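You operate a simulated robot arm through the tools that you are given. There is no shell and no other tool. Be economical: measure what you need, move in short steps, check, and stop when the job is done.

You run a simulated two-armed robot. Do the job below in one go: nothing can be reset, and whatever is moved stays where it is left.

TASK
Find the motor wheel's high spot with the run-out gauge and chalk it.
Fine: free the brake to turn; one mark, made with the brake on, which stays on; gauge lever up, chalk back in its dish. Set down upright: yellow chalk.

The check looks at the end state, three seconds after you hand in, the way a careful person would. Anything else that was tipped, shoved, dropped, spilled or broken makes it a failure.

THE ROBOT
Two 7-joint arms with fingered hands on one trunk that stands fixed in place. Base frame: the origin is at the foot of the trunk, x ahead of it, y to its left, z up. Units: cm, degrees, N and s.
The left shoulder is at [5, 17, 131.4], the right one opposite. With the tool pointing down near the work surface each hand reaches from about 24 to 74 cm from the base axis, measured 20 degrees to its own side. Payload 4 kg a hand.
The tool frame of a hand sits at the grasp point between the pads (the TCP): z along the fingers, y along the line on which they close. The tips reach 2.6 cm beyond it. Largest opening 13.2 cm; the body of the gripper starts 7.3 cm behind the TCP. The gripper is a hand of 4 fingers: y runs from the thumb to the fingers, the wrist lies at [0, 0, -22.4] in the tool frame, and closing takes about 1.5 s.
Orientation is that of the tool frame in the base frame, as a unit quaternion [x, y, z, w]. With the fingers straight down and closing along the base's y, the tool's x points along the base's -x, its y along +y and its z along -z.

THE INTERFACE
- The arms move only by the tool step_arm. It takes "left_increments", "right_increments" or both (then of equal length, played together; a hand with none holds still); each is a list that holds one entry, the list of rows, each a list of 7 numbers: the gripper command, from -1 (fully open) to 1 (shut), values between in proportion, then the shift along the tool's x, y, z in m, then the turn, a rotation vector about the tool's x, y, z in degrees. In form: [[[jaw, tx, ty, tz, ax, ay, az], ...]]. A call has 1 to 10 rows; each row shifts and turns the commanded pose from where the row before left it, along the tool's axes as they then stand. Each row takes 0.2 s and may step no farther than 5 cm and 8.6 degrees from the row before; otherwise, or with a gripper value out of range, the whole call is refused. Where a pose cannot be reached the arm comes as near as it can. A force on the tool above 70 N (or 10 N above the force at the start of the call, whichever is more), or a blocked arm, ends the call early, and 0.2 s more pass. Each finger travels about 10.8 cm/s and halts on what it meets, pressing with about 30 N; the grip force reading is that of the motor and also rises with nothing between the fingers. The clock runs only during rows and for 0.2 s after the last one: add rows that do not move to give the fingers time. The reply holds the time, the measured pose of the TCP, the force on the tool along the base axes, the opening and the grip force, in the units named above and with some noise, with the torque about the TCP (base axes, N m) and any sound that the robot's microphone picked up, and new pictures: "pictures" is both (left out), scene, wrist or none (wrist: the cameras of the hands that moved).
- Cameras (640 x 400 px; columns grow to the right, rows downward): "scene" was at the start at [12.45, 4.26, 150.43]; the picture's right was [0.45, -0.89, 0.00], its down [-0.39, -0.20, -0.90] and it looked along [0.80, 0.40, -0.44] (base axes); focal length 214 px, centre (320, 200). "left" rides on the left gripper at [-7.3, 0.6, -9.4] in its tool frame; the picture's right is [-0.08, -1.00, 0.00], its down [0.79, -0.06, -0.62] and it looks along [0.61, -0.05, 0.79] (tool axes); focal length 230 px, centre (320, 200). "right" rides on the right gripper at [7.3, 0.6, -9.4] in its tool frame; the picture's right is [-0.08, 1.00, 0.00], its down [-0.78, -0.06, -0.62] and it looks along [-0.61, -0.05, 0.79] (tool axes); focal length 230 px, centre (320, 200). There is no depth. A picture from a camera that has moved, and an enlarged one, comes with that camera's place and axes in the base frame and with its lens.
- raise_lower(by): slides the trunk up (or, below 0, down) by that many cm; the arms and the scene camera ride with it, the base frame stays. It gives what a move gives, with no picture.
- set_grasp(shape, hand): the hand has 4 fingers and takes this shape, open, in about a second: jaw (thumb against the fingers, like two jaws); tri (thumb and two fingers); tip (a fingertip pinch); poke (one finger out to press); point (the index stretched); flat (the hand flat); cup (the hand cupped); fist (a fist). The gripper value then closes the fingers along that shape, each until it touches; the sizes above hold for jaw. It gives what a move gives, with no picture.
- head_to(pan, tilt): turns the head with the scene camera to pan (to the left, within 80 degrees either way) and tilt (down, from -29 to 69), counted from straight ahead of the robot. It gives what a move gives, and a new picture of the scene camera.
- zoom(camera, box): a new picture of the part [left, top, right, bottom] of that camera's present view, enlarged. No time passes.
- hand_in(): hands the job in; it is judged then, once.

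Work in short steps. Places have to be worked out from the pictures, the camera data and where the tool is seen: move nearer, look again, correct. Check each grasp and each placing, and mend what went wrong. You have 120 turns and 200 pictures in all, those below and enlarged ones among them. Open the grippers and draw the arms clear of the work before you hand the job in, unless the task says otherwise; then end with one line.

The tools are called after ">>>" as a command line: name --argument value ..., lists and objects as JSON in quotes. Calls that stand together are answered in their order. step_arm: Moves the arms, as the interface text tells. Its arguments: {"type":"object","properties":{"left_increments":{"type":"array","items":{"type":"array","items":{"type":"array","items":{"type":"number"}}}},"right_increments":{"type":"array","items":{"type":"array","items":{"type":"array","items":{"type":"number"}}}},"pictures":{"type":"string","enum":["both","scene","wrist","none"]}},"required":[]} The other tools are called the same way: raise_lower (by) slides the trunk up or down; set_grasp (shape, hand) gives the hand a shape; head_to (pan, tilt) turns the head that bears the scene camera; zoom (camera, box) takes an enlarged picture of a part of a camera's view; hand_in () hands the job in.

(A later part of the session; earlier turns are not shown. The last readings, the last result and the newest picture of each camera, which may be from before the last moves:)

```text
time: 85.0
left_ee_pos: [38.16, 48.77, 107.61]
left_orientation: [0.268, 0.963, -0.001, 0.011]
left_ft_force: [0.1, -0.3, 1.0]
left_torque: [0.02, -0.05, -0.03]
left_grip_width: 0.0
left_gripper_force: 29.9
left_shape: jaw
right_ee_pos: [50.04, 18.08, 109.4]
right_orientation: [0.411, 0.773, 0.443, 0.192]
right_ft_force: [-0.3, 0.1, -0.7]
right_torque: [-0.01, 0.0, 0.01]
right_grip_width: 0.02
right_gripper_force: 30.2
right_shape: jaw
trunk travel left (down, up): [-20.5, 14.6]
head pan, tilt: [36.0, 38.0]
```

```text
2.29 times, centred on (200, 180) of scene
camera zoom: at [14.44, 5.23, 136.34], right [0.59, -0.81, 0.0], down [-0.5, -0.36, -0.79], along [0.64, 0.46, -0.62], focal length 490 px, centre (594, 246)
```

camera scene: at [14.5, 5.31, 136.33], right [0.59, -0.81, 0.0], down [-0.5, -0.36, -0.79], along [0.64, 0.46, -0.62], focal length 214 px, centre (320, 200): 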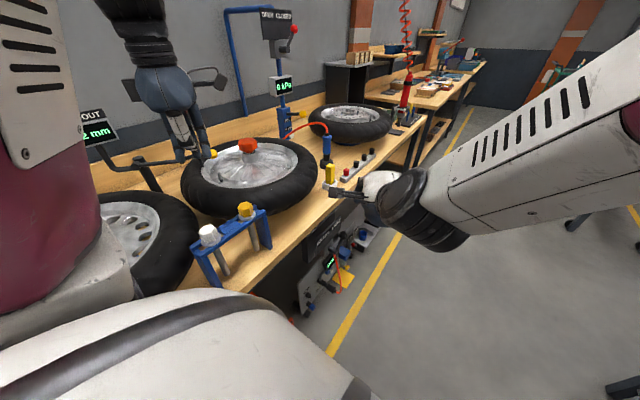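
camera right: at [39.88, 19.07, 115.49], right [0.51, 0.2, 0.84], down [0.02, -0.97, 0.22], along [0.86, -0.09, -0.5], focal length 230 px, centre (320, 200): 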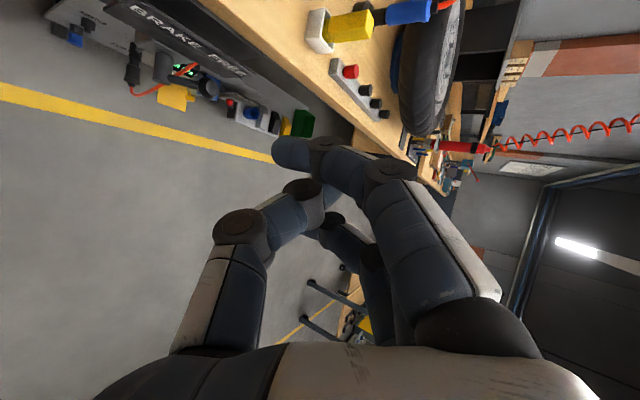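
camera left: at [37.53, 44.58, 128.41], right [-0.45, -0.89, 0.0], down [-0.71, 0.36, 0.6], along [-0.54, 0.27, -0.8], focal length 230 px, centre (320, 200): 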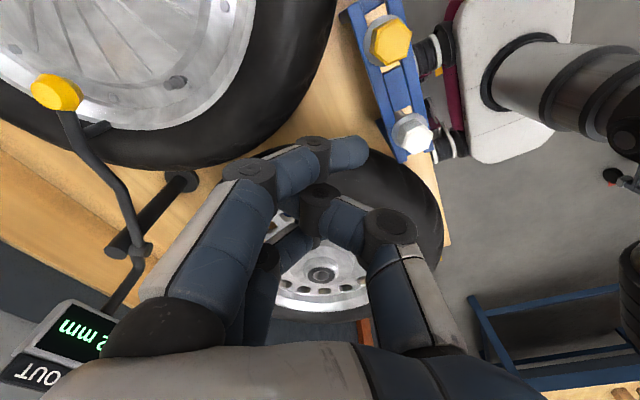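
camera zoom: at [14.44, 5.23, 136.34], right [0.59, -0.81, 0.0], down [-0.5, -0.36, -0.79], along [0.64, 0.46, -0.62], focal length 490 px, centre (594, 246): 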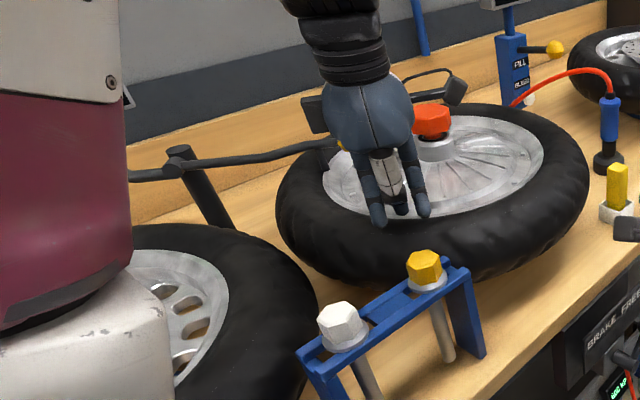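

Contact was too light (1 N). Press a bit more, drag ~4 cm counter-clockwise, then lift to the viewing pose.

>>> step_arm --left_increments '[[[1, 0, 0, 0.006, 0, 0, 0], [1, -0.0193, -0.0052, 0, 0, 0, 0], [1, -0.0197, -0.003, 0, 0, 0, 0], [1, 0, 0, 0, 0, 0, 0], [1, 0, 0, -0.04, 0, 0, 0], [1, 0.033, -0.012, -0.025, 0, 0, 0], [1, 0.033, -0.012, -0.025, 0, 0, 0], [1, 0.033, -0.012, -0.025, 0, 0, 0], [1, 0, 0, 0, 0, 0, 0]]]' --pictures "wrist"

>>> zoom --camera "scene" --box '[60, 100, 340, 260]'

```text
time: 87.0
left_ee_pos: [30.65, 48.14, 118.52]
left_orientation: [0.268, 0.963, -0.001, 0.01]
left_ft_force: [-0.2, -0.8, -0.8]
left_torque: [-0.02, 0.02, 0.0]
left_grip_width: 0.01
left_gripper_force: 30.3
left_shape: jaw
right_ee_pos: [50.03, 18.03, 109.47]
right_orientation: [0.411, 0.773, 0.443, 0.192]
right_ft_force: [0.3, 0.9, -0.6]
right_torque: [0.0, -0.02, -0.02]
right_grip_width: 0.0
right_gripper_force: 29.8
right_shape: jaw
trunk travel left (down, up): [-20.5, 14.6]
head pan, tilt: [36.0, 38.0]
camera left: at [36.97, 44.85, 128.15], right [-0.45, -0.89, 0.0], down [-0.71, 0.36, 0.6], along [-0.54, 0.27, -0.8], focal length 230 px, centre (320, 200)
```

left: 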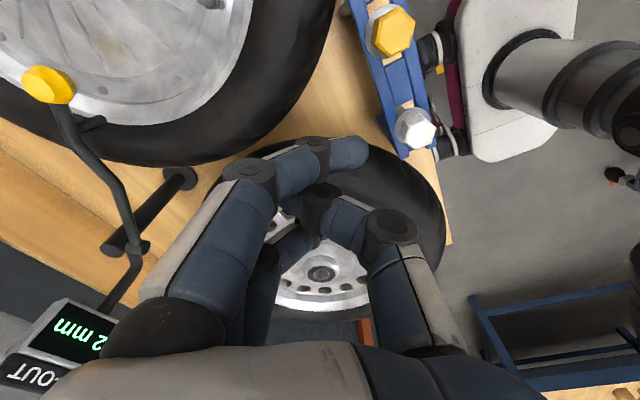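

```text
2.29 times, centred on (200, 180) of scene
camera zoom: at [14.56, 5.21, 136.32], right [0.59, -0.81, 0.0], down [-0.5, -0.36, -0.79], along [0.64, 0.46, -0.62], focal length 490 px, centre (594, 246)
```

zoom: 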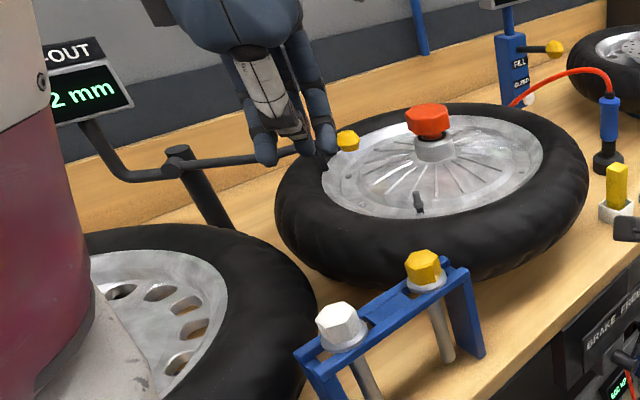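

Still 1.2 at valve ≈226° (1.1 at 232°); the other edge was ≈190°, so the peak is centred near valve 209°. Rotate clockwise ~17° to centre it under the stylus.

>>> step_arm --left_increments '[[[1, -0.03, 0.022, 0.02, 0, 0, 0], [1, -0.031, 0.022, 0.02, 0, 0, 0], [1, 0, 0, 0.05, 0, 0, 0], [1, 0, 0, 0.024, 0, 0, 0], [1, 0.0187, 0.0072, 0, 0, 0, 0], [1, 0.0178, 0.0091, 0, 0, 0, 0], [1, 0.0168, 0.0109, 0, 0, 0, 0], [1, 0, 0, -0.04, 0, 0, 0], [1, 0, -0.035, -0.035, 0, 0, 0], [1, 0, -0.037, -0.03, 0, 0, 0]]]' --pictures "wrist"

>>> zoom --camera "scene" --box '[60, 100, 340, 260]'

```text
time: 89.2
left_ee_pos: [30.87, 47.79, 117.8]
left_orientation: [0.267, 0.964, -0.001, 0.011]
left_ft_force: [-0.1, -1.3, -0.2]
left_torque: [-0.01, 0.0, 0.0]
left_grip_width: 0.0
left_gripper_force: 30.2
left_shape: jaw
right_ee_pos: [49.88, 17.91, 109.41]
right_orientation: [0.412, 0.773, 0.443, 0.192]
right_ft_force: [0.0, -0.2, -0.1]
right_torque: [0.05, 0.01, 0.01]
right_grip_width: 0.0
right_gripper_force: 29.8
right_shape: jaw
trunk travel left (down, up): [-20.5, 14.6]
head pan, tilt: [36.0, 38.0]
camera left: at [37.31, 44.59, 127.24], right [-0.45, -0.89, 0.0], down [-0.72, 0.36, 0.6], along [-0.54, 0.27, -0.8], focal length 230 px, centre (320, 200)
```

left: 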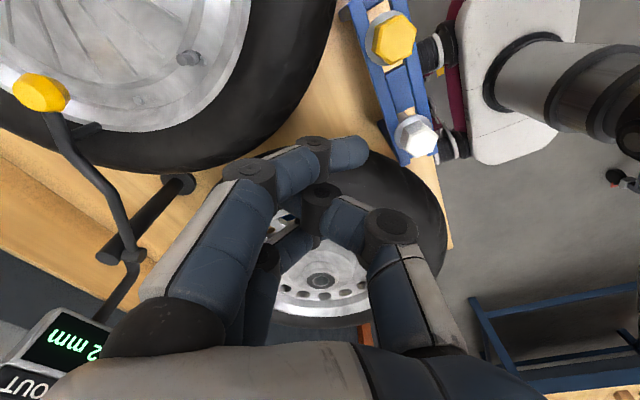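

```text
2.29 times, centred on (200, 180) of scene
camera zoom: at [14.43, 5.08, 136.36], right [0.59, -0.81, 0.0], down [-0.5, -0.36, -0.79], along [0.64, 0.46, -0.61], focal length 490 px, centre (594, 246)
```

zoom: 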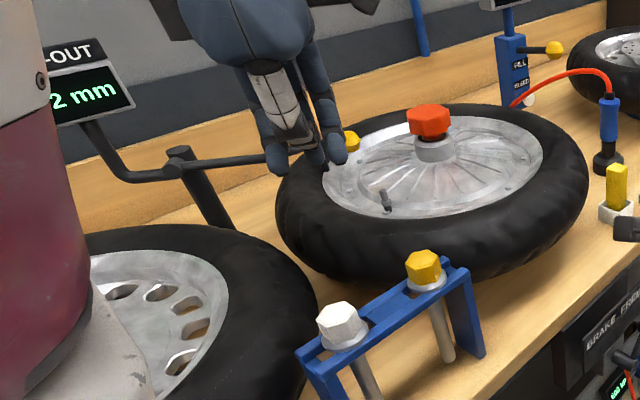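

The valve is now at ≈206°, reading 1.2: the high spot sits under the stylus. Now set the brake. The left hand reaches the FREE side better, so I retract the right hand and yaw the left by ~59°.

>>> step_arm --right_increments '[[[1, -0.0253, -0.0137, -0.03, 0, 0, 0], [1, -0.0253, -0.0137, -0.03, 0, 0, 0], [1, -0.0253, -0.0137, -0.03, 0, 0, 0], [1, -0.0253, -0.0137, -0.03, 0, 0, 0], [1, -0.0253, -0.0137, -0.03, 0, 0, 0], [1, -0.0253, -0.0137, -0.03, 0, 0, 0], [1, -0.0253, -0.0137, -0.03, 0, 0, 0], [1, 0, 0, 0, 0, 0, 0], [1, 0, 0, 0, 0, 0, 0]]]' --left_increments '[[[0, 0, 0, -0.03, 0, 0, 0], [0, 0, 0, -0.03, 0, 0, 0], [0, 0, 0, 0, 0, 0, 8.4], [0, 0, 0, 0, 0, 0, 8.4], [0, 0, 0, 0, 0, 0, 8.4], [0, 0, 0, 0, 0, 0, 8.4], [0, 0, 0, 0, 0, 0, 8.4], [0, 0, 0, 0, 0, 0, 8.4], [0, 0, 0, 0, 0, 0, 8.4]]]' --pictures "none"

```text
time: 91.2
left_ee_pos: [31.03, 47.84, 123.2]
left_orientation: [0.705, 0.709, -0.002, 0.014]
left_ft_force: [0.4, 0.1, 0.3]
left_torque: [0.04, 0.02, 0.01]
left_grip_width: 6.57
left_gripper_force: 0.1
left_shape: jaw
right_ee_pos: [47.6, -8.31, 112.3]
right_orientation: [0.408, 0.776, 0.441, 0.193]
right_ft_force: [-0.1, -0.8, -0.1]
right_torque: [0.02, -0.02, 0.01]
right_grip_width: 0.01
right_gripper_force: 30.4
right_shape: jaw
right hand out of reach, approached as far as the arm can: row 5, 6, 7
trunk travel left (down, up): [-20.5, 14.6]
head pan, tilt: [36.0, 38.0]
```

>>> step_arm --left_increments '[[[0, -0.031, 0.0344, 0, 0, 0, 0], [0, -0.031, 0.0344, 0, 0, 0, 0], [0, -0.031, 0.0344, 0, 0, 0, 0], [0, -0.031, 0.0344, 0, 0, 0, 0], [0, -0.031, 0.0344, 0, 0, 0, 0], [0, -0.031, 0.0344, 0, 0, 0, 0], [0, -0.031, 0.0344, 0, 0, 0, 0], [0, -0.031, 0.0344, 0, 0, 0, 0], [0, -0.031, 0.0344, 0, 0, 0, 0], [0, 0, 0, 0, 0, 0, 0]]]' --pictures "both"

```text
time: 93.4
left_ee_pos: [61.82, 19.92, 124.64]
left_orientation: [0.705, 0.709, 0.004, 0.01]
left_ft_force: [0.2, 0.1, -0.4]
left_torque: [0.0, 0.01, -0.01]
left_grip_width: 6.6
left_gripper_force: 0.2
left_shape: jaw
right_ee_pos: [47.49, -8.05, 112.3]
right_orientation: [0.408, 0.776, 0.44, 0.192]
right_ft_force: [0.7, -0.4, 0.0]
right_torque: [-0.02, 0.02, 0.02]
right_grip_width: 0.0
right_gripper_force: 29.9
right_shape: jaw
trunk travel left (down, up): [-20.5, 14.6]
head pan, tilt: [36.0, 38.0]
camera scene: at [14.39, 5.29, 136.37], right [0.59, -0.81, 0.0], down [-0.5, -0.36, -0.79], along [0.64, 0.46, -0.62], focal length 214 px, centre (320, 200)
camera left: at [62.27, 12.52, 134.06], right [-1.0, -0.08, -0.02], down [-0.08, 0.79, 0.61], along [-0.03, 0.61, -0.79], focal length 230 px, centre (320, 200)
```

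scene: 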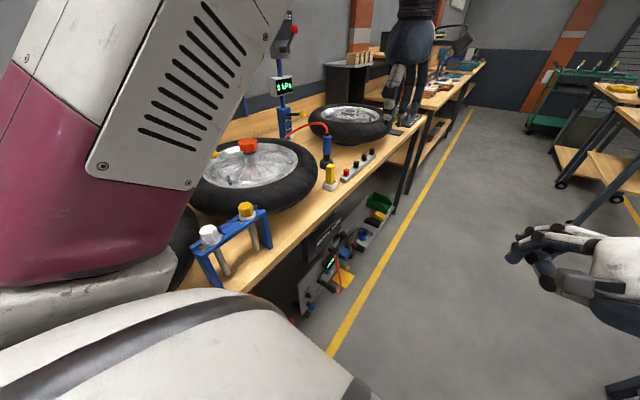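
left: 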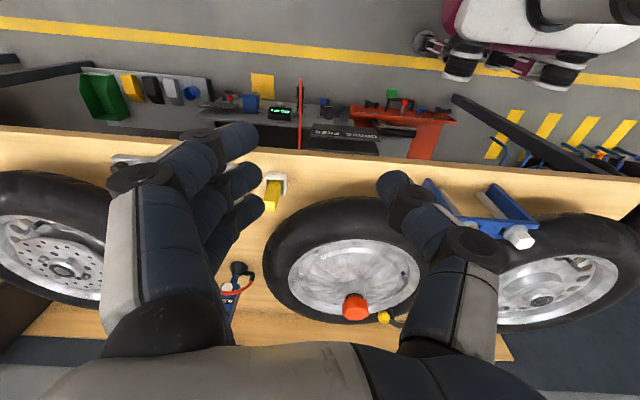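

The bench front is clear below (the other station is down near z 28). Descend in front of the brake lever.

>>> step_arm --left_increments '[[[0, 0, 0, 0.045, 0, 0, 0], [0, 0, 0, 0.045, 0, 0, 0], [0, 0, 0, 0.045, 0, 0, 0], [0, 0, 0, 0.045, 0, 0, 0], [0, 0, 0, 0.045, 0, 0, 0], [0, 0, 0, 0.045, 0, 0, 0], [0, 0, 0, 0.045, 0, 0, 0], [0, 0, 0, 0.045, 0, 0, 0], [0, 0, 0, 0.035, 0, 0, 0], [0, 0, 0, 0, 0, 0, 0]]]' --pictures "wrist"

```text
time: 95.6
left_ee_pos: [62.82, 19.64, 84.88]
left_orientation: [0.706, 0.708, 0.004, 0.009]
left_ft_force: [0.2, 0.6, 0.5]
left_torque: [0.01, -0.01, -0.01]
left_grip_width: 6.58
left_gripper_force: 0.1
left_shape: jaw
right_ee_pos: [47.45, -8.26, 112.28]
right_orientation: [0.409, 0.776, 0.441, 0.192]
right_ft_force: [-0.4, -0.1, -0.6]
right_torque: [-0.04, 0.01, 0.01]
right_grip_width: 0.01
right_gripper_force: 30.3
right_shape: jaw
trunk travel left (down, up): [-20.5, 14.6]
head pan, tilt: [36.0, 38.0]
camera left: at [63.28, 12.36, 94.29], right [-1.0, -0.08, -0.02], down [-0.07, 0.79, 0.61], along [-0.03, 0.61, -0.79], focal length 230 px, centre (320, 200)
```

left: 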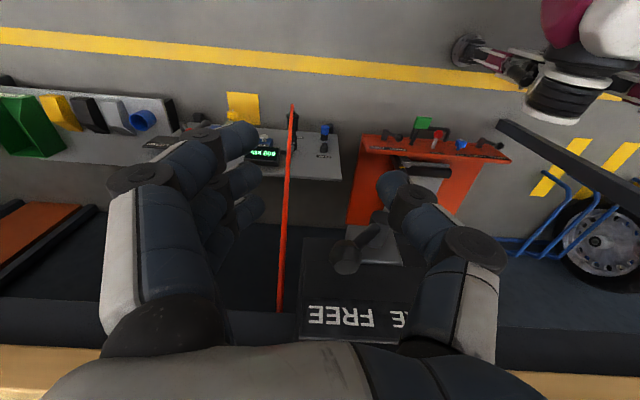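

Knob seen at about (60,29,80.5), between the thumb and fingers in x. Move in around it.

>>> step_arm --left_increments '[[[0, 0.0, -0.018, 0.015, 0, 0, 0], [0, 0.025, 0, 0.014, 0, 0, 0], [0, 0.025, 0, 0, 0, 0, 0], [0, 0.022, 0, 0, 0, 0, 0], [0, 0, 0, 0, 0, 0, 0]]]' --pictures "wrist"

```text
time: 96.8
left_ee_pos: [61.1, 27.0, 81.83]
left_orientation: [0.707, 0.708, 0.004, 0.01]
left_ft_force: [0.1, 0.0, 0.4]
left_torque: [0.04, 0.0, 0.04]
left_grip_width: 6.59
left_gripper_force: 0.1
left_shape: jaw
right_ee_pos: [47.48, -8.25, 112.35]
right_orientation: [0.408, 0.776, 0.44, 0.192]
right_ft_force: [0.1, -0.2, 0.4]
right_torque: [-0.01, -0.01, -0.02]
right_grip_width: 0.01
right_gripper_force: 30.2
right_shape: jaw
trunk travel left (down, up): [-20.5, 14.6]
head pan, tilt: [36.0, 38.0]
camera left: at [61.46, 19.65, 91.31], right [-1.0, -0.08, -0.02], down [-0.07, 0.79, 0.61], along [-0.03, 0.61, -0.79], focal length 230 px, centre (320, 200)
```

left: 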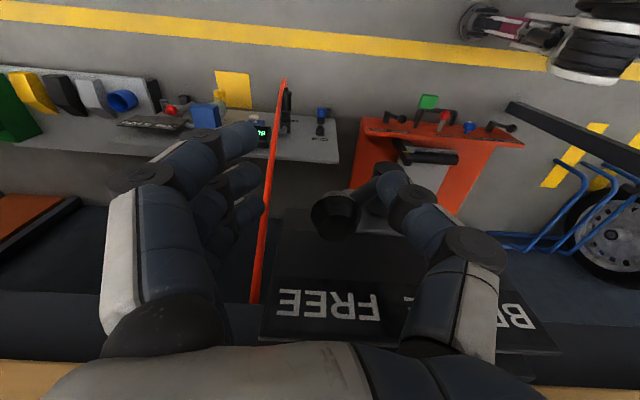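

The knob is at the grasp centre. Sweep toward -x (fingers push it over the top to BRAKE).

>>> step_arm --left_increments '[[[0, 0, -0.015, 0, 0, 0, 0], [0, 0, -0.015, -0.004, 0, 0, 0], [0, 0, -0.015, -0.006, 0, 0, 0], [0, 0, -0.015, -0.003, 0, 0, 0], [0, 0, -0.015, 0, 0, 0, 0], [0, 0, -0.015, 0.004, 0, 0, 0], [0, 0, -0.015, 0.005, 0, 0, 0], [0, 0, 0, 0, 0, 0, 0]]]' --pictures "wrist"

```text
time: 98.6
left_ee_pos: [50.45, 26.72, 82.12]
left_orientation: [0.707, 0.707, 0.004, 0.01]
left_ft_force: [0.6, 1.7, 0.9]
left_torque: [0.04, -0.07, 0.05]
left_grip_width: 6.66
left_gripper_force: 0.0
left_shape: jaw
right_ee_pos: [47.54, -8.21, 112.32]
right_orientation: [0.409, 0.776, 0.441, 0.192]
right_ft_force: [0.4, 0.7, 1.0]
right_torque: [0.01, 0.03, -0.02]
right_grip_width: 0.04
right_gripper_force: 30.0
right_shape: jaw
trunk travel left (down, up): [-20.5, 14.6]
head pan, tilt: [36.0, 38.0]
camera left: at [50.85, 19.37, 91.59], right [-1.0, -0.08, -0.02], down [-0.07, 0.79, 0.61], along [-0.03, 0.61, -0.79], focal length 230 px, centre (320, 200)
```

left: 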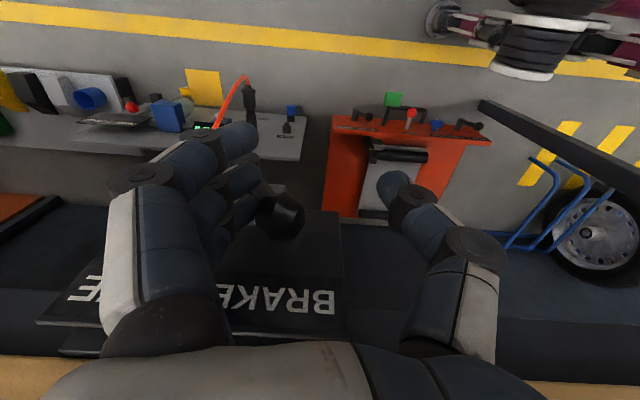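

Knob is now at ≈52.8 on the BRAKE side. Push slightly more to be sure of the stop, then draw back and check.

>>> step_arm --left_increments '[[[0, 0, -0.008, 0.002, 0, 0, 0], [0, 0, -0.004, 0.001, 0, 0, 0], [0, 0, 0, 0, 0, 0, 0], [0, 0, 0.01, 0, 0, 0, 0], [0, -0.04, 0, 0, 0, 0, 0], [0, -0.04, 0, -0.02, 0, 0, 0], [0, -0.02, 0.0, -0.04, 0, 0, 0], [0, 0, 0, 0, 0, 0, 0]]]' --pictures "wrist"

>>> zoom --camera "left" --box '[200, 150, 400, 330]'

```text
time: 100.4
left_ee_pos: [50.07, 16.91, 87.91]
left_orientation: [0.706, 0.708, 0.003, 0.008]
left_ft_force: [0.1, 0.4, -0.5]
left_torque: [0.02, 0.0, -0.01]
left_grip_width: 6.6
left_gripper_force: 0.0
left_shape: jaw
right_ee_pos: [47.59, -8.15, 112.27]
right_orientation: [0.408, 0.776, 0.441, 0.192]
right_ft_force: [-0.2, 0.9, 0.3]
right_torque: [0.03, 0.02, 0.01]
right_grip_width: 0.03
right_gripper_force: 29.7
right_shape: jaw
trunk travel left (down, up): [-20.5, 14.6]
head pan, tilt: [36.0, 38.0]
camera left: at [50.48, 9.54, 97.33], right [-1.0, -0.08, -0.02], down [-0.07, 0.79, 0.61], along [-0.03, 0.61, -0.79], focal length 230 px, centre (320, 200)
```

left: 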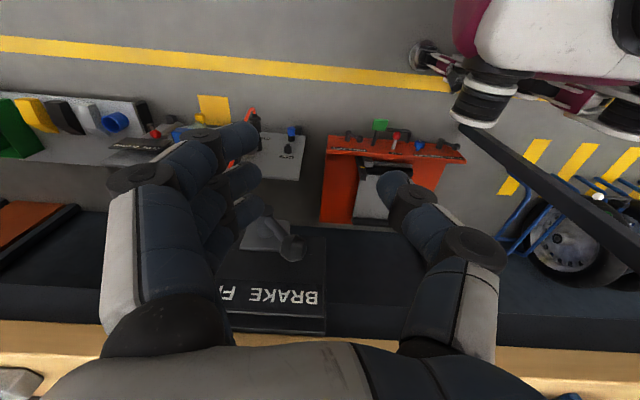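

```text
2.22 times, centred on (300, 240) of left
camera zoom: at [50.48, 9.54, 97.33], right [-1.0, -0.08, -0.02], down [-0.07, 0.79, 0.61], along [-0.03, 0.61, -0.79], focal length 511 px, centre (364, 111)
```

zoom: 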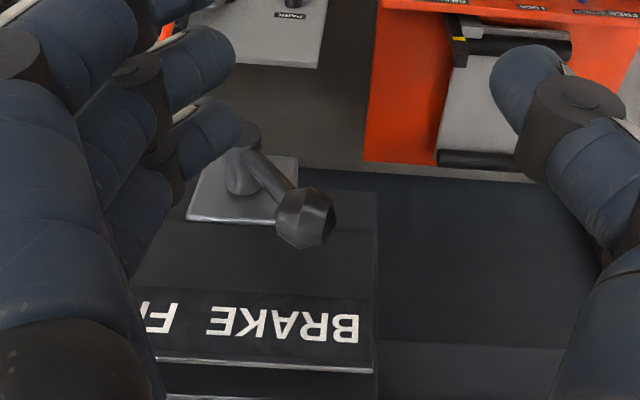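

Brake is on again. Now raise the left hand and go back over toward the gauge lever.

>>> step_arm --left_increments '[[[0, 0, 0, -0.046, 0, 0, 0], [0, 0, 0, -0.046, 0, 0, 0], [0, 0, 0, -0.046, 0, 0, 0], [0, 0, 0, -0.046, 0, 0, 0], [0, 0, 0, -0.046, 0, 0, 0], [0, 0, 0, -0.046, 0, 0, 0], [0, 0, 0, -0.046, 0, 0, 0], [0, 0, 0, -0.046, 0, 0, 0], [0, 0.045, -0.01, 0, 0, 0, 0], [0, 0.045, -0.01, 0, 0, 0, 0]]]' --pictures "none"

>>> step_arm --left_increments '[[[-0.3, 0.045, -0.01, 0, 0, 0, 0], [-0.3, 0.045, -0.01, 0, 0, 0, 0], [-0.3, 0.045, -0.01, 0, 0, 0, 0], [-0.3, 0.045, -0.01, 0, 0, 0, 0], [-0.3, 0.045, -0.01, 0, 0, 0, 0], [-0.3, 0.045, -0.01, 0, 0, 0, 0], [-0.3, 0.045, -0.01, 0, 0, 0, 0], [-0.3, 0, 0, 0, 0, 0, -8.4], [-0.3, 0, 0, 0, 0, 0, -8.4], [-0.3, 0, 0, 0, 0, 0, -8.4]]]' --pictures "none"

>>> set_grasp --hand "left" --shape "tip"

>>> step_arm --left_increments '[[[0, 0, 0, 0, 0, 0, -8.4], [0, 0, 0, 0, 0, 0, -8.4], [0, 0, 0, 0, 0, 0, -8.4], [0, 0, 0, 0, 0, 0, -8.4], [0, 0, 0, 0, -7.2, 0, 0], [0, 0, 0, 0, -7.2, 0, 0], [0, 0, 0, 0, -7.2, 0, 0], [0, 0, 0, 0, -7.2, 0, 0], [0, 0, 0, 0, 0, 0, 0]]]' --pictures "both"

```text
time: 102.6
left_ee_pos: [47.33, 26.46, 124.38]
left_orientation: [0.707, 0.707, 0.004, 0.009]
left_ft_force: [0.0, 0.2, 0.1]
left_torque: [-0.01, -0.01, 0.04]
left_grip_width: 6.64
left_gripper_force: 0.1
left_shape: jaw
right_ee_pos: [47.67, -8.09, 112.31]
right_orientation: [0.408, 0.776, 0.44, 0.193]
right_ft_force: [0.1, 0.1, 0.1]
right_torque: [0.0, 0.02, 0.02]
right_grip_width: 0.0
right_gripper_force: 29.9
right_shape: jaw
trunk travel left (down, up): [-20.5, 14.6]
head pan, tilt: [36.0, 38.0]
```

```text
time: 104.8
left_ee_pos: [41.57, 57.6, 123.79]
left_orientation: [0.534, 0.845, 0.002, 0.01]
left_ft_force: [-0.3, 0.0, 0.9]
left_torque: [0.01, 0.03, 0.03]
left_grip_width: 8.53
left_gripper_force: 0.1
left_shape: jaw
left hand out of reach, approached as far as the arm can: row 7
right_ee_pos: [47.66, -8.27, 112.25]
right_orientation: [0.408, 0.776, 0.44, 0.192]
right_ft_force: [0.1, -0.5, 0.5]
right_torque: [0.02, -0.04, 0.0]
right_grip_width: 0.0
right_gripper_force: 30.0
right_shape: jaw
trunk travel left (down, up): [-20.5, 14.6]
head pan, tilt: [36.0, 38.0]
```

```text
time: 105.7
left_ee_pos: [41.76, 57.56, 123.87]
left_orientation: [0.536, 0.844, 0.001, 0.01]
left_ft_force: [-0.6, 0.3, -0.1]
left_torque: [0.0, -0.01, 0.03]
left_grip_width: 13.18
left_gripper_force: 0.0
left_shape: tip
right_ee_pos: [47.58, -8.23, 112.38]
right_orientation: [0.409, 0.777, 0.44, 0.191]
right_ft_force: [0.7, 0.0, 0.0]
right_torque: [-0.01, -0.01, -0.03]
right_grip_width: 0.0
right_gripper_force: 29.8
right_shape: jaw
trunk travel left (down, up): [-20.5, 14.6]
head pan, tilt: [36.0, 38.0]
```

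```text
time: 107.7
left_ee_pos: [41.65, 57.71, 123.92]
left_orientation: [0.257, 0.933, 0.239, 0.077]
left_ft_force: [-0.3, 0.0, -0.1]
left_torque: [-0.01, 0.04, -0.05]
left_grip_width: 6.68
left_gripper_force: 0.1
left_shape: tip
right_ee_pos: [47.5, -8.18, 112.21]
right_orientation: [0.409, 0.776, 0.44, 0.192]
right_ft_force: [0.3, 0.4, 0.2]
right_torque: [-0.03, -0.02, 0.0]
right_grip_width: 0.0
right_gripper_force: 30.1
right_shape: jaw
trunk travel left (down, up): [-20.5, 14.6]
head pan, tilt: [36.0, 38.0]
camera scene: at [14.48, 5.22, 136.34], right [0.59, -0.81, 0.0], down [-0.5, -0.36, -0.79], along [0.64, 0.46, -0.62], focal length 214 px, centre (320, 200)
camera left: at [45.65, 50.39, 132.59], right [-0.37, -0.79, -0.48], down [-0.86, 0.11, 0.49], along [-0.34, 0.6, -0.72], focal length 230 px, centre (320, 200)
```

scene: 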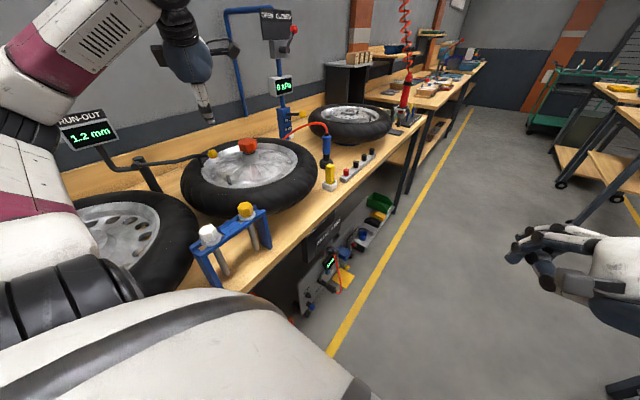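
left: 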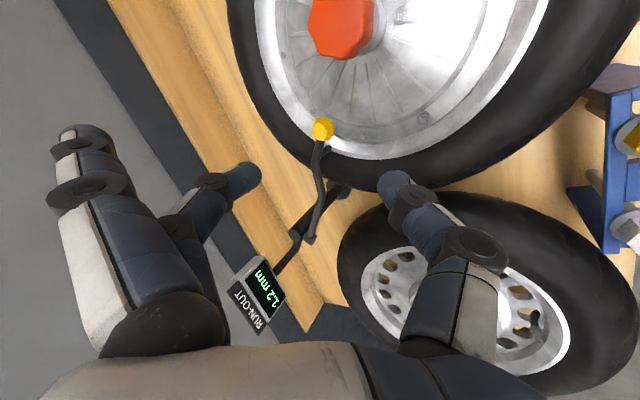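

The display reads a full 1.2 mm with brake on. Zoom to see where the stylus touches.

>>> zoom --camera "left" --box '[250, 60, 430, 240]'

>>> zoom --camera "scene" --box '[160, 110, 320, 230]'

```text
2.22 times, centred on (340, 150) of left
camera zoom: at [45.65, 50.39, 132.59], right [-0.37, -0.79, -0.48], down [-0.86, 0.11, 0.49], along [-0.34, 0.6, -0.72], focal length 511 px, centre (276, 311)
```

zoom: 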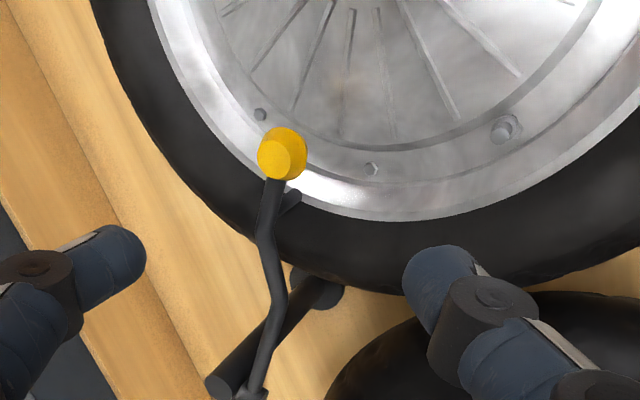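

```text
3.33 times, centred on (240, 170) of scene
camera zoom: at [14.48, 5.22, 136.34], right [0.59, -0.81, 0.0], down [-0.5, -0.36, -0.79], along [0.64, 0.46, -0.62], focal length 715 px, centre (587, 300)
```

zoom: 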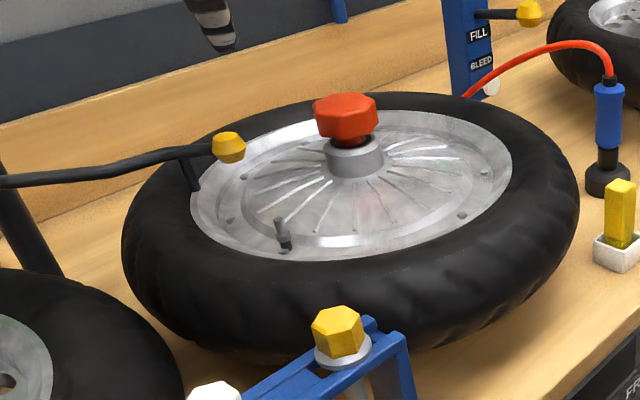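

Stylus contact is at about (40.2,68.4,103.5) on the rim's outer band — that's where I'll mark. Now approach the lever knob (43.4,65.5,108.2) with the pinch.

>>> step_arm --left_increments '[[[0.2, 0.028, -0.009, 0.0, 0, 0, 0], [0.2, 0, 0, 0.035, 0, 0, 0], [0.2, 0, 0, 0.035, 0, 0, 0], [0.2, 0, 0, 0.035, 0, 0, 0], [0.2, 0, 0, 0.03, 0, 0, 0], [0.2, 0, 0, 0, 0, 0, 0]]]' --pictures "wrist"

```text
time: 109.1
left_ee_pos: [44.77, 64.32, 110.95]
left_orientation: [0.258, 0.933, 0.238, 0.076]
left_ft_force: [-0.2, -0.3, -0.3]
left_torque: [0.0, -0.01, 0.02]
left_grip_width: 5.33
left_gripper_force: 0.1
left_shape: tip
left hand out of reach, approached as far as the arm can: row 1
right_ee_pos: [47.61, -8.13, 112.29]
right_orientation: [0.409, 0.776, 0.441, 0.193]
right_ft_force: [-0.2, 0.9, 0.2]
right_torque: [0.02, -0.02, 0.0]
right_grip_width: 0.0
right_gripper_force: 30.1
right_shape: jaw
trunk travel left (down, up): [-20.5, 14.6]
head pan, tilt: [36.0, 38.0]
camera left: at [48.8, 57.02, 119.76], right [-0.38, -0.79, -0.48], down [-0.86, 0.11, 0.49], along [-0.34, 0.6, -0.72], focal length 230 px, centre (320, 200)
```

left: 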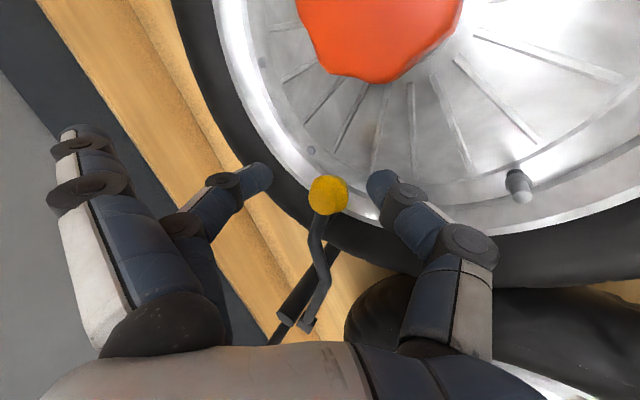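

>>> step_arm --left_increments '[[[0.2, 0.015, -0.005, 0.008, 0, 0, 0], [0.2, 0, 0, 0.005, 0, 0, 0], [0.2, 0, 0, 0, 0, 0, 0]]]' --pictures "wrist"

```text
time: 109.9
left_ee_pos: [43.57, 65.09, 109.65]
left_orientation: [0.258, 0.933, 0.238, 0.076]
left_ft_force: [0.1, -0.6, 0.1]
left_torque: [0.0, 0.0, 0.01]
left_grip_width: 5.34
left_gripper_force: 0.1
left_shape: tip
right_ee_pos: [47.52, -8.14, 112.23]
right_orientation: [0.408, 0.776, 0.44, 0.192]
right_ft_force: [0.0, 0.2, 0.7]
right_torque: [0.02, 0.03, 0.03]
right_grip_width: 0.0
right_gripper_force: 29.7
right_shape: jaw
trunk travel left (down, up): [-20.5, 14.6]
head pan, tilt: [36.0, 38.0]
camera left: at [47.61, 57.85, 118.43], right [-0.38, -0.79, -0.48], down [-0.86, 0.11, 0.49], along [-0.34, 0.6, -0.72], focal length 230 px, centre (320, 200)
```

left: 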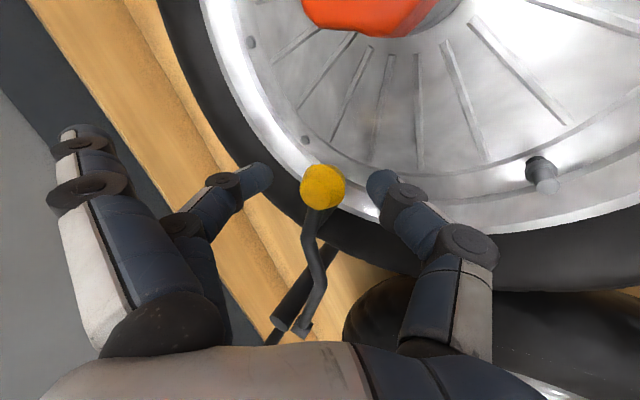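

>>> step_arm --left_increments '[[[0.2, 0.005, 0, 0.005, 0, 0, 0], [0.6, 0, 0, 0, 0, 0, 0], [1, 0, 0, 0, 0, 0, 0], [1, 0, 0, 0, 0, 0, 0], [1, 0, 0, 0, 0, 0, 0]]]' --pictures "wrist"

```text
time: 111.1
left_ee_pos: [43.34, 65.49, 109.25]
left_orientation: [0.257, 0.933, 0.239, 0.076]
left_ft_force: [2.0, -2.3, -0.7]
left_torque: [-0.05, -0.01, -0.03]
left_grip_width: 2.25
left_gripper_force: 29.8
left_shape: tip
right_ee_pos: [47.6, -8.22, 112.28]
right_orientation: [0.408, 0.776, 0.44, 0.193]
right_ft_force: [0.6, -0.7, 0.4]
right_torque: [-0.02, 0.02, 0.01]
right_grip_width: 0.0
right_gripper_force: 29.8
right_shape: jaw
trunk travel left (down, up): [-20.5, 14.6]
head pan, tilt: [36.0, 38.0]
camera left: at [47.4, 58.26, 117.95], right [-0.38, -0.79, -0.48], down [-0.86, 0.11, 0.49], along [-0.34, 0.6, -0.72], focal length 230 px, centre (320, 200)
```

left: 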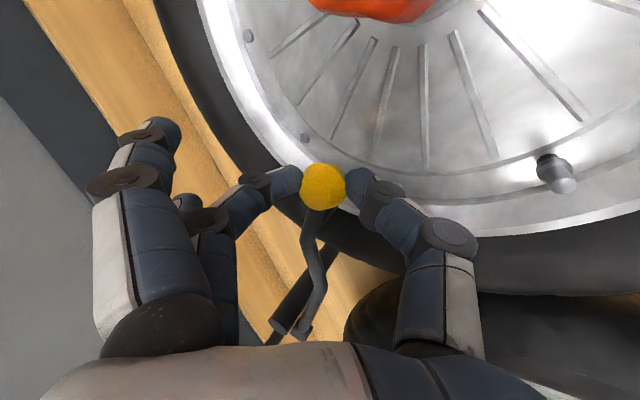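

Gripped. Lift the lever back along the recorded arc (first half).

>>> step_arm --left_increments '[[[1, -0.0011, 0.0136, -0.025, 0, 0, 0], [1, 0.009, 0.0167, -0.0273, 0, 0, 0], [1, 0.013, 0.0166, -0.025, 0, 0, 0], [1, 0.015, 0.016, -0.0243, 0, 0, 0], [1, 0, 0, 0, 0, 0, 0]]]' --pictures "wrist"

```text
time: 112.3
left_ee_pos: [40.3, 67.76, 121.12]
left_orientation: [0.256, 0.934, 0.239, 0.076]
left_ft_force: [6.0, -4.3, 3.2]
left_torque: [-0.21, -0.36, 0.19]
left_grip_width: 2.19
left_gripper_force: 30.1
left_shape: tip
right_ee_pos: [47.61, -8.32, 112.25]
right_orientation: [0.409, 0.776, 0.44, 0.191]
right_ft_force: [-0.4, 0.0, 0.0]
right_torque: [0.02, 0.01, -0.01]
right_grip_width: 0.0
right_gripper_force: 30.1
right_shape: jaw
trunk travel left (down, up): [-20.5, 14.6]
head pan, tilt: [36.0, 38.0]
camera left: at [44.35, 60.53, 129.82], right [-0.38, -0.79, -0.48], down [-0.86, 0.11, 0.49], along [-0.34, 0.6, -0.72], focal length 230 px, centre (320, 200)
```

left: 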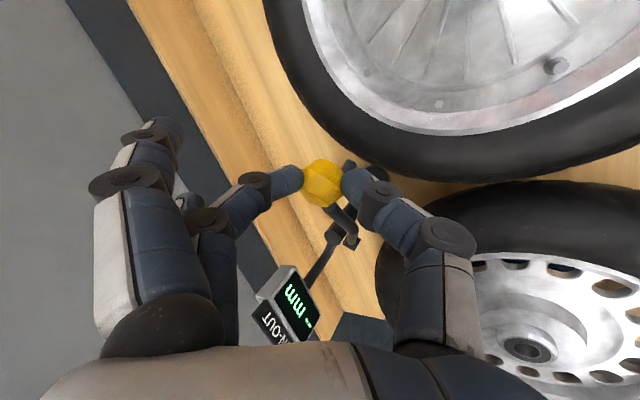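

Lever follows nicely (display "--"). Continue to the upright stop.

>>> step_arm --left_increments '[[[1, 0.0235, 0.0155, -0.0205, 0, 0, 0], [1, 0.024, 0.0137, -0.0165, 0, 0, 0], [1, 0.029, 0.0083, -0.0115, 0, 0, 0], [1, 0.029, 0.0063, -0.0085, 0, 0, 0], [1, 0, 0, 0, 0, 0, 0]]]' --pictures "wrist"

```text
time: 113.4
left_ee_pos: [34.23, 74.95, 128.97]
left_orientation: [0.261, 0.931, 0.242, 0.08]
left_ft_force: [-24.6, -44.5, 24.0]
left_torque: [-1.73, 0.96, 0.06]
left_grip_width: 3.19
left_gripper_force: 30.2
left_shape: tip
left hand out of reach, approached as far as the arm can: row 2, 3, 4
right_ee_pos: [47.13, -8.95, 112.35]
right_orientation: [0.409, 0.773, 0.444, 0.193]
right_ft_force: [-0.1, 0.4, -0.8]
right_torque: [0.0, 0.03, 0.01]
right_grip_width: 0.0
right_gripper_force: 30.1
right_shape: jaw
trunk travel left (down, up): [-20.5, 14.6]
head pan, tilt: [36.0, 38.0]
stopped in row 5 (left hand): the force on the tool passed its limit (the readings are from after the stop); the commanded pose is now the measured one
camera left: at [38.15, 67.64, 137.62], right [-0.38, -0.79, -0.49], down [-0.87, 0.11, 0.49], along [-0.33, 0.61, -0.72], focal length 230 px, centre (320, 200)
```

left: 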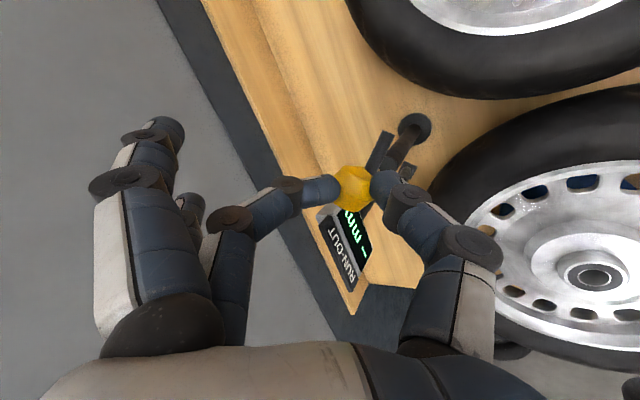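

The arm drifted at its reach limit and strained; I release the knob at once and look.

>>> step_arm --left_increments '[[[0.2, 0, 0, 0, 0, 0, 0], [0, 0, 0, 0, 0, 0, 0], [0, 0, 0, 0, 0, 0, 0], [0, 0, 0, -0.02, 0, 0, 0], [0, 0, 0, -0.02, 0, 0, 0], [0, 0, 0, 0, 0, 0, 0]]]' --pictures "both"

>>> zoom --camera "scene" --box '[20, 80, 260, 230]'

```text
time: 114.8
left_ee_pos: [35.3, 75.87, 131.31]
left_orientation: [0.259, 0.933, 0.239, 0.077]
left_ft_force: [-0.7, 0.2, 0.3]
left_torque: [0.02, -0.02, 0.0]
left_grip_width: 6.61
left_gripper_force: 0.1
left_shape: tip
left hand out of reach, approached as far as the arm can: row 4, 5
right_ee_pos: [47.63, -8.18, 112.2]
right_orientation: [0.408, 0.777, 0.44, 0.192]
right_ft_force: [0.3, -0.6, 0.2]
right_torque: [0.02, -0.01, -0.01]
right_grip_width: 0.0
right_gripper_force: 29.7
right_shape: jaw
trunk travel left (down, up): [-20.5, 14.6]
head pan, tilt: [36.0, 38.0]
camera scene: at [14.48, 5.23, 136.34], right [0.59, -0.81, 0.0], down [-0.5, -0.36, -0.79], along [0.64, 0.46, -0.62], focal length 214 px, centre (320, 200)
camera left: at [39.52, 68.72, 139.9], right [-0.38, -0.79, -0.48], down [-0.86, 0.11, 0.49], along [-0.34, 0.6, -0.72], focal length 230 px, centre (320, 200)
```

scene: 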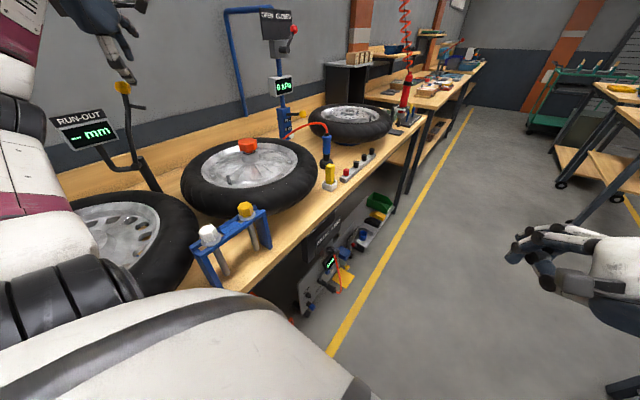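
left: 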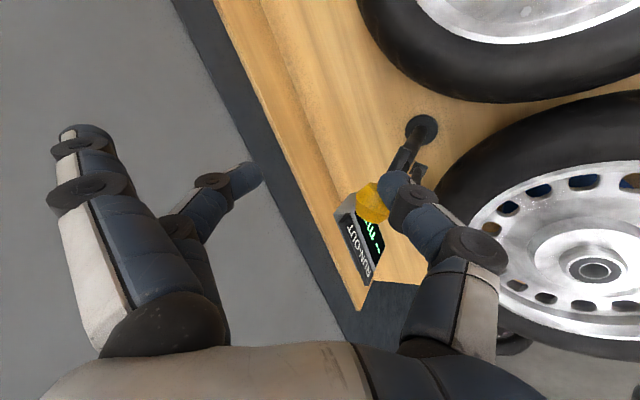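

```text
2.67 times, centred on (140, 155) of scene
camera zoom: at [14.48, 5.23, 136.34], right [0.59, -0.81, 0.0], down [-0.5, -0.36, -0.79], along [0.64, 0.46, -0.62], focal length 572 px, centre (800, 320)
```

zoom: 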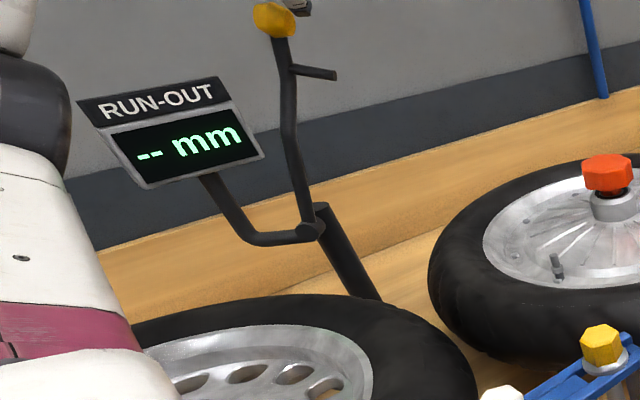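

The lever is back at its upright stop (knob at its original (32.5,75.4,126)). The hand is just above it at the reach limit; raising the trunk 5 cm lifts it clear.

>>> raise_lower --by 5

>>> step_arm --left_increments '[[[0, 0, -0.03, -0.02, 0, 0, 0], [0, -0.02, -0.03, -0.01, 0, 0, 0], [0, -0.03, -0.03, 0, 0, 0, 0], [0, -0.03, -0.03, 0, 0, 0, 0], [0, -0.03, -0.03, 0, 0, 0, 0], [0, 0, 0, 0, 0, 0, 0]]]' --pictures "both"

```text
time: 115.7
left_ee_pos: [35.54, 75.87, 136.21]
left_orientation: [0.259, 0.933, 0.238, 0.078]
left_ft_force: [-0.1, 0.4, -0.7]
left_torque: [-0.01, -0.01, 0.0]
left_grip_width: 6.59
left_gripper_force: 0.1
left_shape: tip
right_ee_pos: [47.62, -8.17, 117.15]
right_orientation: [0.408, 0.776, 0.44, 0.192]
right_ft_force: [0.9, -0.6, -0.1]
right_torque: [-0.02, 0.03, 0.01]
right_grip_width: 0.05
right_gripper_force: 30.2
right_shape: jaw
trunk travel left (down, up): [-25.5, 9.6]
head pan, tilt: [36.0, 38.0]
```

```text
time: 117.1
left_ee_pos: [40.79, 59.65, 131.97]
left_orientation: [0.258, 0.933, 0.238, 0.079]
left_ft_force: [0.8, 0.1, -0.4]
left_torque: [0.0, 0.0, 0.01]
left_grip_width: 6.61
left_gripper_force: 0.1
left_shape: tip
left hand out of reach, approached as far as the arm can: row 1, 2, 3
right_ee_pos: [47.51, -8.1, 117.25]
right_orientation: [0.409, 0.776, 0.44, 0.192]
right_ft_force: [0.6, -0.7, 0.3]
right_torque: [0.01, -0.04, -0.01]
right_grip_width: 0.0
right_gripper_force: 29.8
right_shape: jaw
trunk travel left (down, up): [-25.5, 9.6]
head pan, tilt: [36.0, 38.0]
camera scene: at [12.18, 5.26, 141.45], right [0.59, -0.81, 0.0], down [-0.5, -0.36, -0.79], along [0.64, 0.46, -0.62], focal length 214 px, centre (320, 200)
camera left: at [44.83, 52.4, 140.55], right [-0.38, -0.79, -0.48], down [-0.86, 0.11, 0.49], along [-0.34, 0.6, -0.73], focal length 230 px, centre (320, 200)
```

scene: 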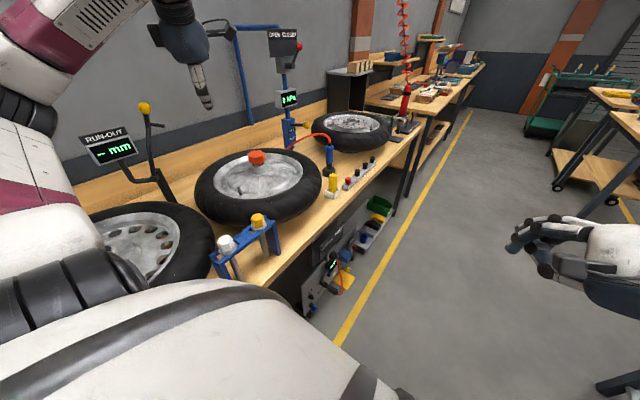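
left: 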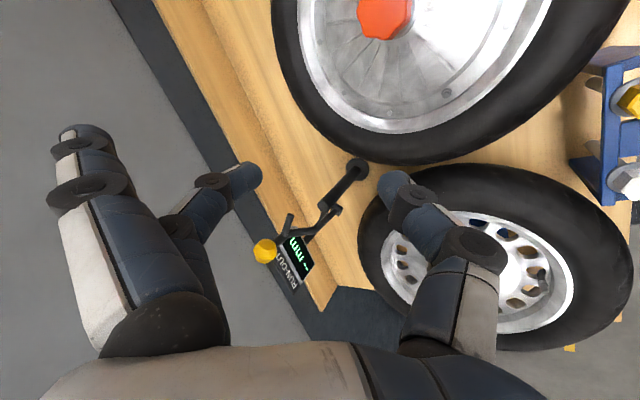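

Clear and the lever is up. Now the chalk at about (70.8,40.8), top z≈100.5. I untilt and yaw the left hand so it closes along x, then move over toward it.

>>> step_arm --left_increments '[[[0, 0, 0, 0, 7.2, 0, 0], [0, 0, 0, 0, 7.2, 0, 0], [0, 0, 0, 0, 7.2, 0, 0], [0, 0, 0, 0, 7.2, 0, 0], [0, 0, 0, 0, 0, 0, 8.4], [0, 0, 0, 0, 0, 0, 8.4], [0, 0, 0, 0, 0, 0, 8.4], [0, 0, 0, 0, 0, 0, 8.4], [0, 0, 0, 0, 0, 0, 8.4], [0, 0, 0, 0, 0, 0, 8.4]]]' --pictures "none"

>>> step_arm --left_increments '[[[0, 0, 0, 0, 0, 0, 8.4], [0, -0.027, 0.033, -0.005, 0, 0, 0], [0, -0.027, 0.033, -0.005, 0, 0, 0], [0, -0.027, 0.033, 0, 0, 0, 0], [0, -0.027, 0.033, 0, 0, 0, 0], [0, -0.027, 0.033, 0, 0, 0, 0], [0, -0.027, 0.033, 0.01, 0, 0, 0], [0, -0.027, 0.033, 0.02, 0, 0, 0], [0, 0, 0, 0, -6.5, 0, 0], [0, 0, 0, 0, -6.5, 0, 0]]]' --pictures "wrist"

```text
time: 119.3
left_ee_pos: [40.63, 59.73, 131.62]
left_orientation: [0.654, 0.756, 0.003, 0.009]
left_ft_force: [0.6, 0.2, 0.3]
left_torque: [-0.01, 0.05, 0.0]
left_grip_width: 6.61
left_gripper_force: 0.0
left_shape: tip
right_ee_pos: [47.56, -8.16, 117.11]
right_orientation: [0.408, 0.777, 0.44, 0.192]
right_ft_force: [0.1, -0.3, -0.5]
right_torque: [0.0, -0.01, -0.04]
right_grip_width: 0.01
right_gripper_force: 30.0
right_shape: jaw
trunk travel left (down, up): [-25.5, 9.6]
head pan, tilt: [36.0, 38.0]
```

```text
time: 121.5
left_ee_pos: [63.92, 40.81, 130.17]
left_orientation: [0.702, 0.701, 0.084, 0.09]
left_ft_force: [0.0, 0.5, -0.5]
left_torque: [0.02, 0.04, 0.0]
left_grip_width: 6.61
left_gripper_force: 0.0
left_shape: tip
right_ee_pos: [47.79, -8.26, 117.29]
right_orientation: [0.409, 0.776, 0.44, 0.191]
right_ft_force: [0.7, -1.2, -0.2]
right_torque: [0.03, 0.0, 0.0]
right_grip_width: 0.0
right_gripper_force: 30.1
right_shape: jaw
trunk travel left (down, up): [-25.5, 9.6]
head pan, tilt: [36.0, 38.0]
camera left: at [62.11, 33.41, 139.49], right [-0.97, -0.08, -0.24], down [-0.21, 0.79, 0.58], along [0.15, 0.61, -0.78], focal length 230 px, centre (320, 200)
```

left: 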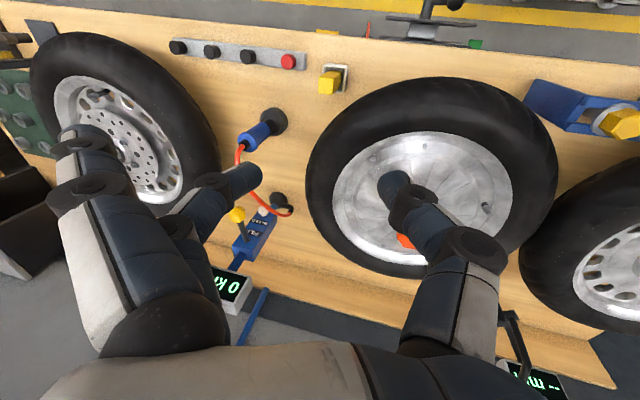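

Chalk top at ≈(70.1,40.8). Descend to ~6 cm above the grip pose and look.

>>> step_arm --left_increments '[[[0, 0, -0.0033, 0.0433, 0, 0, 0], [0, 0, -0.0033, 0.0433, 0, 0, 0], [0, 0, -0.0033, 0.0433, 0, 0, 0], [0, 0, -0.0033, 0.0433, 0, 0, 0], [0, 0, -0.0033, 0.0433, 0, 0, 0], [0, 0, -0.0033, 0.0433, 0, 0, 0], [0, 0, 0, 0, 0, 0, 0]]]' --pictures "both"

```text
time: 123.1
left_ee_pos: [68.14, 40.32, 104.85]
left_orientation: [0.702, 0.701, 0.085, 0.091]
left_ft_force: [-0.2, 0.1, -0.2]
left_torque: [0.03, 0.0, 0.0]
left_grip_width: 6.59
left_gripper_force: 0.1
left_shape: tip
right_ee_pos: [47.63, -8.22, 117.28]
right_orientation: [0.409, 0.776, 0.441, 0.193]
right_ft_force: [0.3, 0.1, 0.4]
right_torque: [0.01, 0.0, 0.0]
right_grip_width: 0.0
right_gripper_force: 29.9
right_shape: jaw
trunk travel left (down, up): [-25.5, 9.6]
head pan, tilt: [36.0, 38.0]
camera scene: at [12.12, 5.19, 141.47], right [0.59, -0.81, 0.0], down [-0.5, -0.36, -0.79], along [0.64, 0.46, -0.62], focal length 214 px, centre (320, 200)
camera left: at [66.43, 32.94, 114.13], right [-0.97, -0.08, -0.24], down [-0.21, 0.79, 0.58], along [0.15, 0.61, -0.78], focal length 230 px, centre (320, 200)
```

scene: 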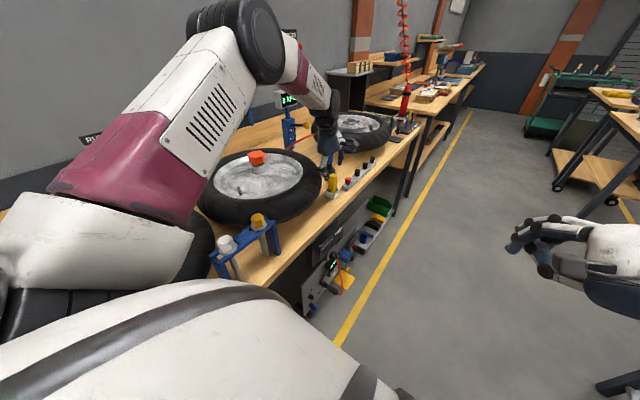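
left: 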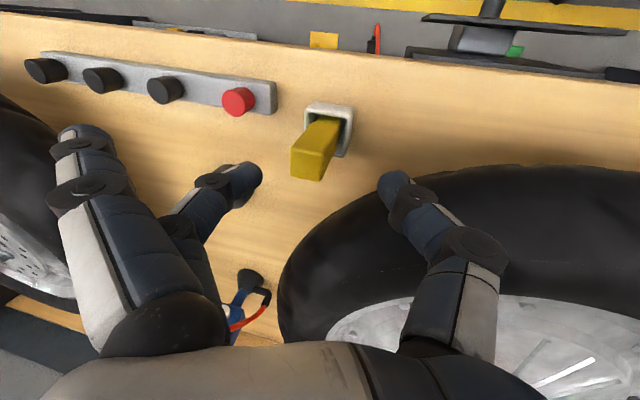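

Chalk top at (69.7,40.4,101.5), well centred. Narrow the pinch and descend 5.3 cm.

>>> step_arm --left_increments '[[[0.3, 0, 0, 0, 0, 0, 0], [0.3, 0, 0, 0.005, 0, 0, 0], [0.3, 0, 0, 0.015, 0, 0, 0], [0.3, 0, 0, 0.015, 0, 0, 0], [0.3, 0.001, 0, 0.018, 0, 0, 0], [0.3, 0, 0, 0, 0, 0, 0]]]' --pictures "wrist"

```text
time: 124.5
left_ee_pos: [69.42, 40.34, 99.46]
left_orientation: [0.702, 0.701, 0.084, 0.09]
left_ft_force: [-1.0, 0.3, -0.3]
left_torque: [-0.01, -0.02, 0.04]
left_grip_width: 4.65
left_gripper_force: 0.0
left_shape: tip
right_ee_pos: [47.55, -8.25, 117.35]
right_orientation: [0.408, 0.776, 0.441, 0.192]
right_ft_force: [0.8, -0.2, -0.1]
right_torque: [0.02, -0.01, 0.01]
right_grip_width: 0.01
right_gripper_force: 30.6
right_shape: jaw
trunk travel left (down, up): [-25.5, 9.6]
head pan, tilt: [36.0, 38.0]
camera left: at [67.68, 33.07, 108.88], right [-0.97, -0.08, -0.24], down [-0.21, 0.79, 0.58], along [0.15, 0.61, -0.78], focal length 230 px, centre (320, 200)
```

left: 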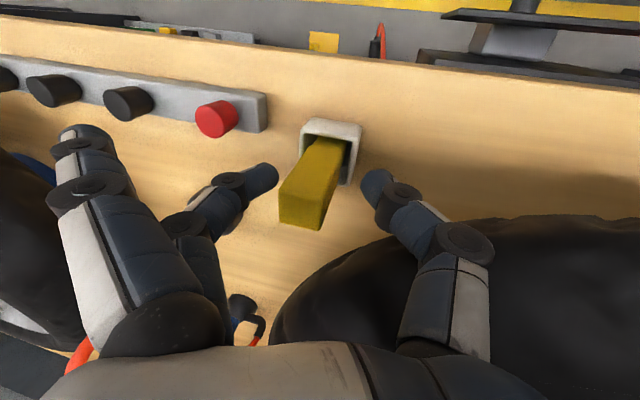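

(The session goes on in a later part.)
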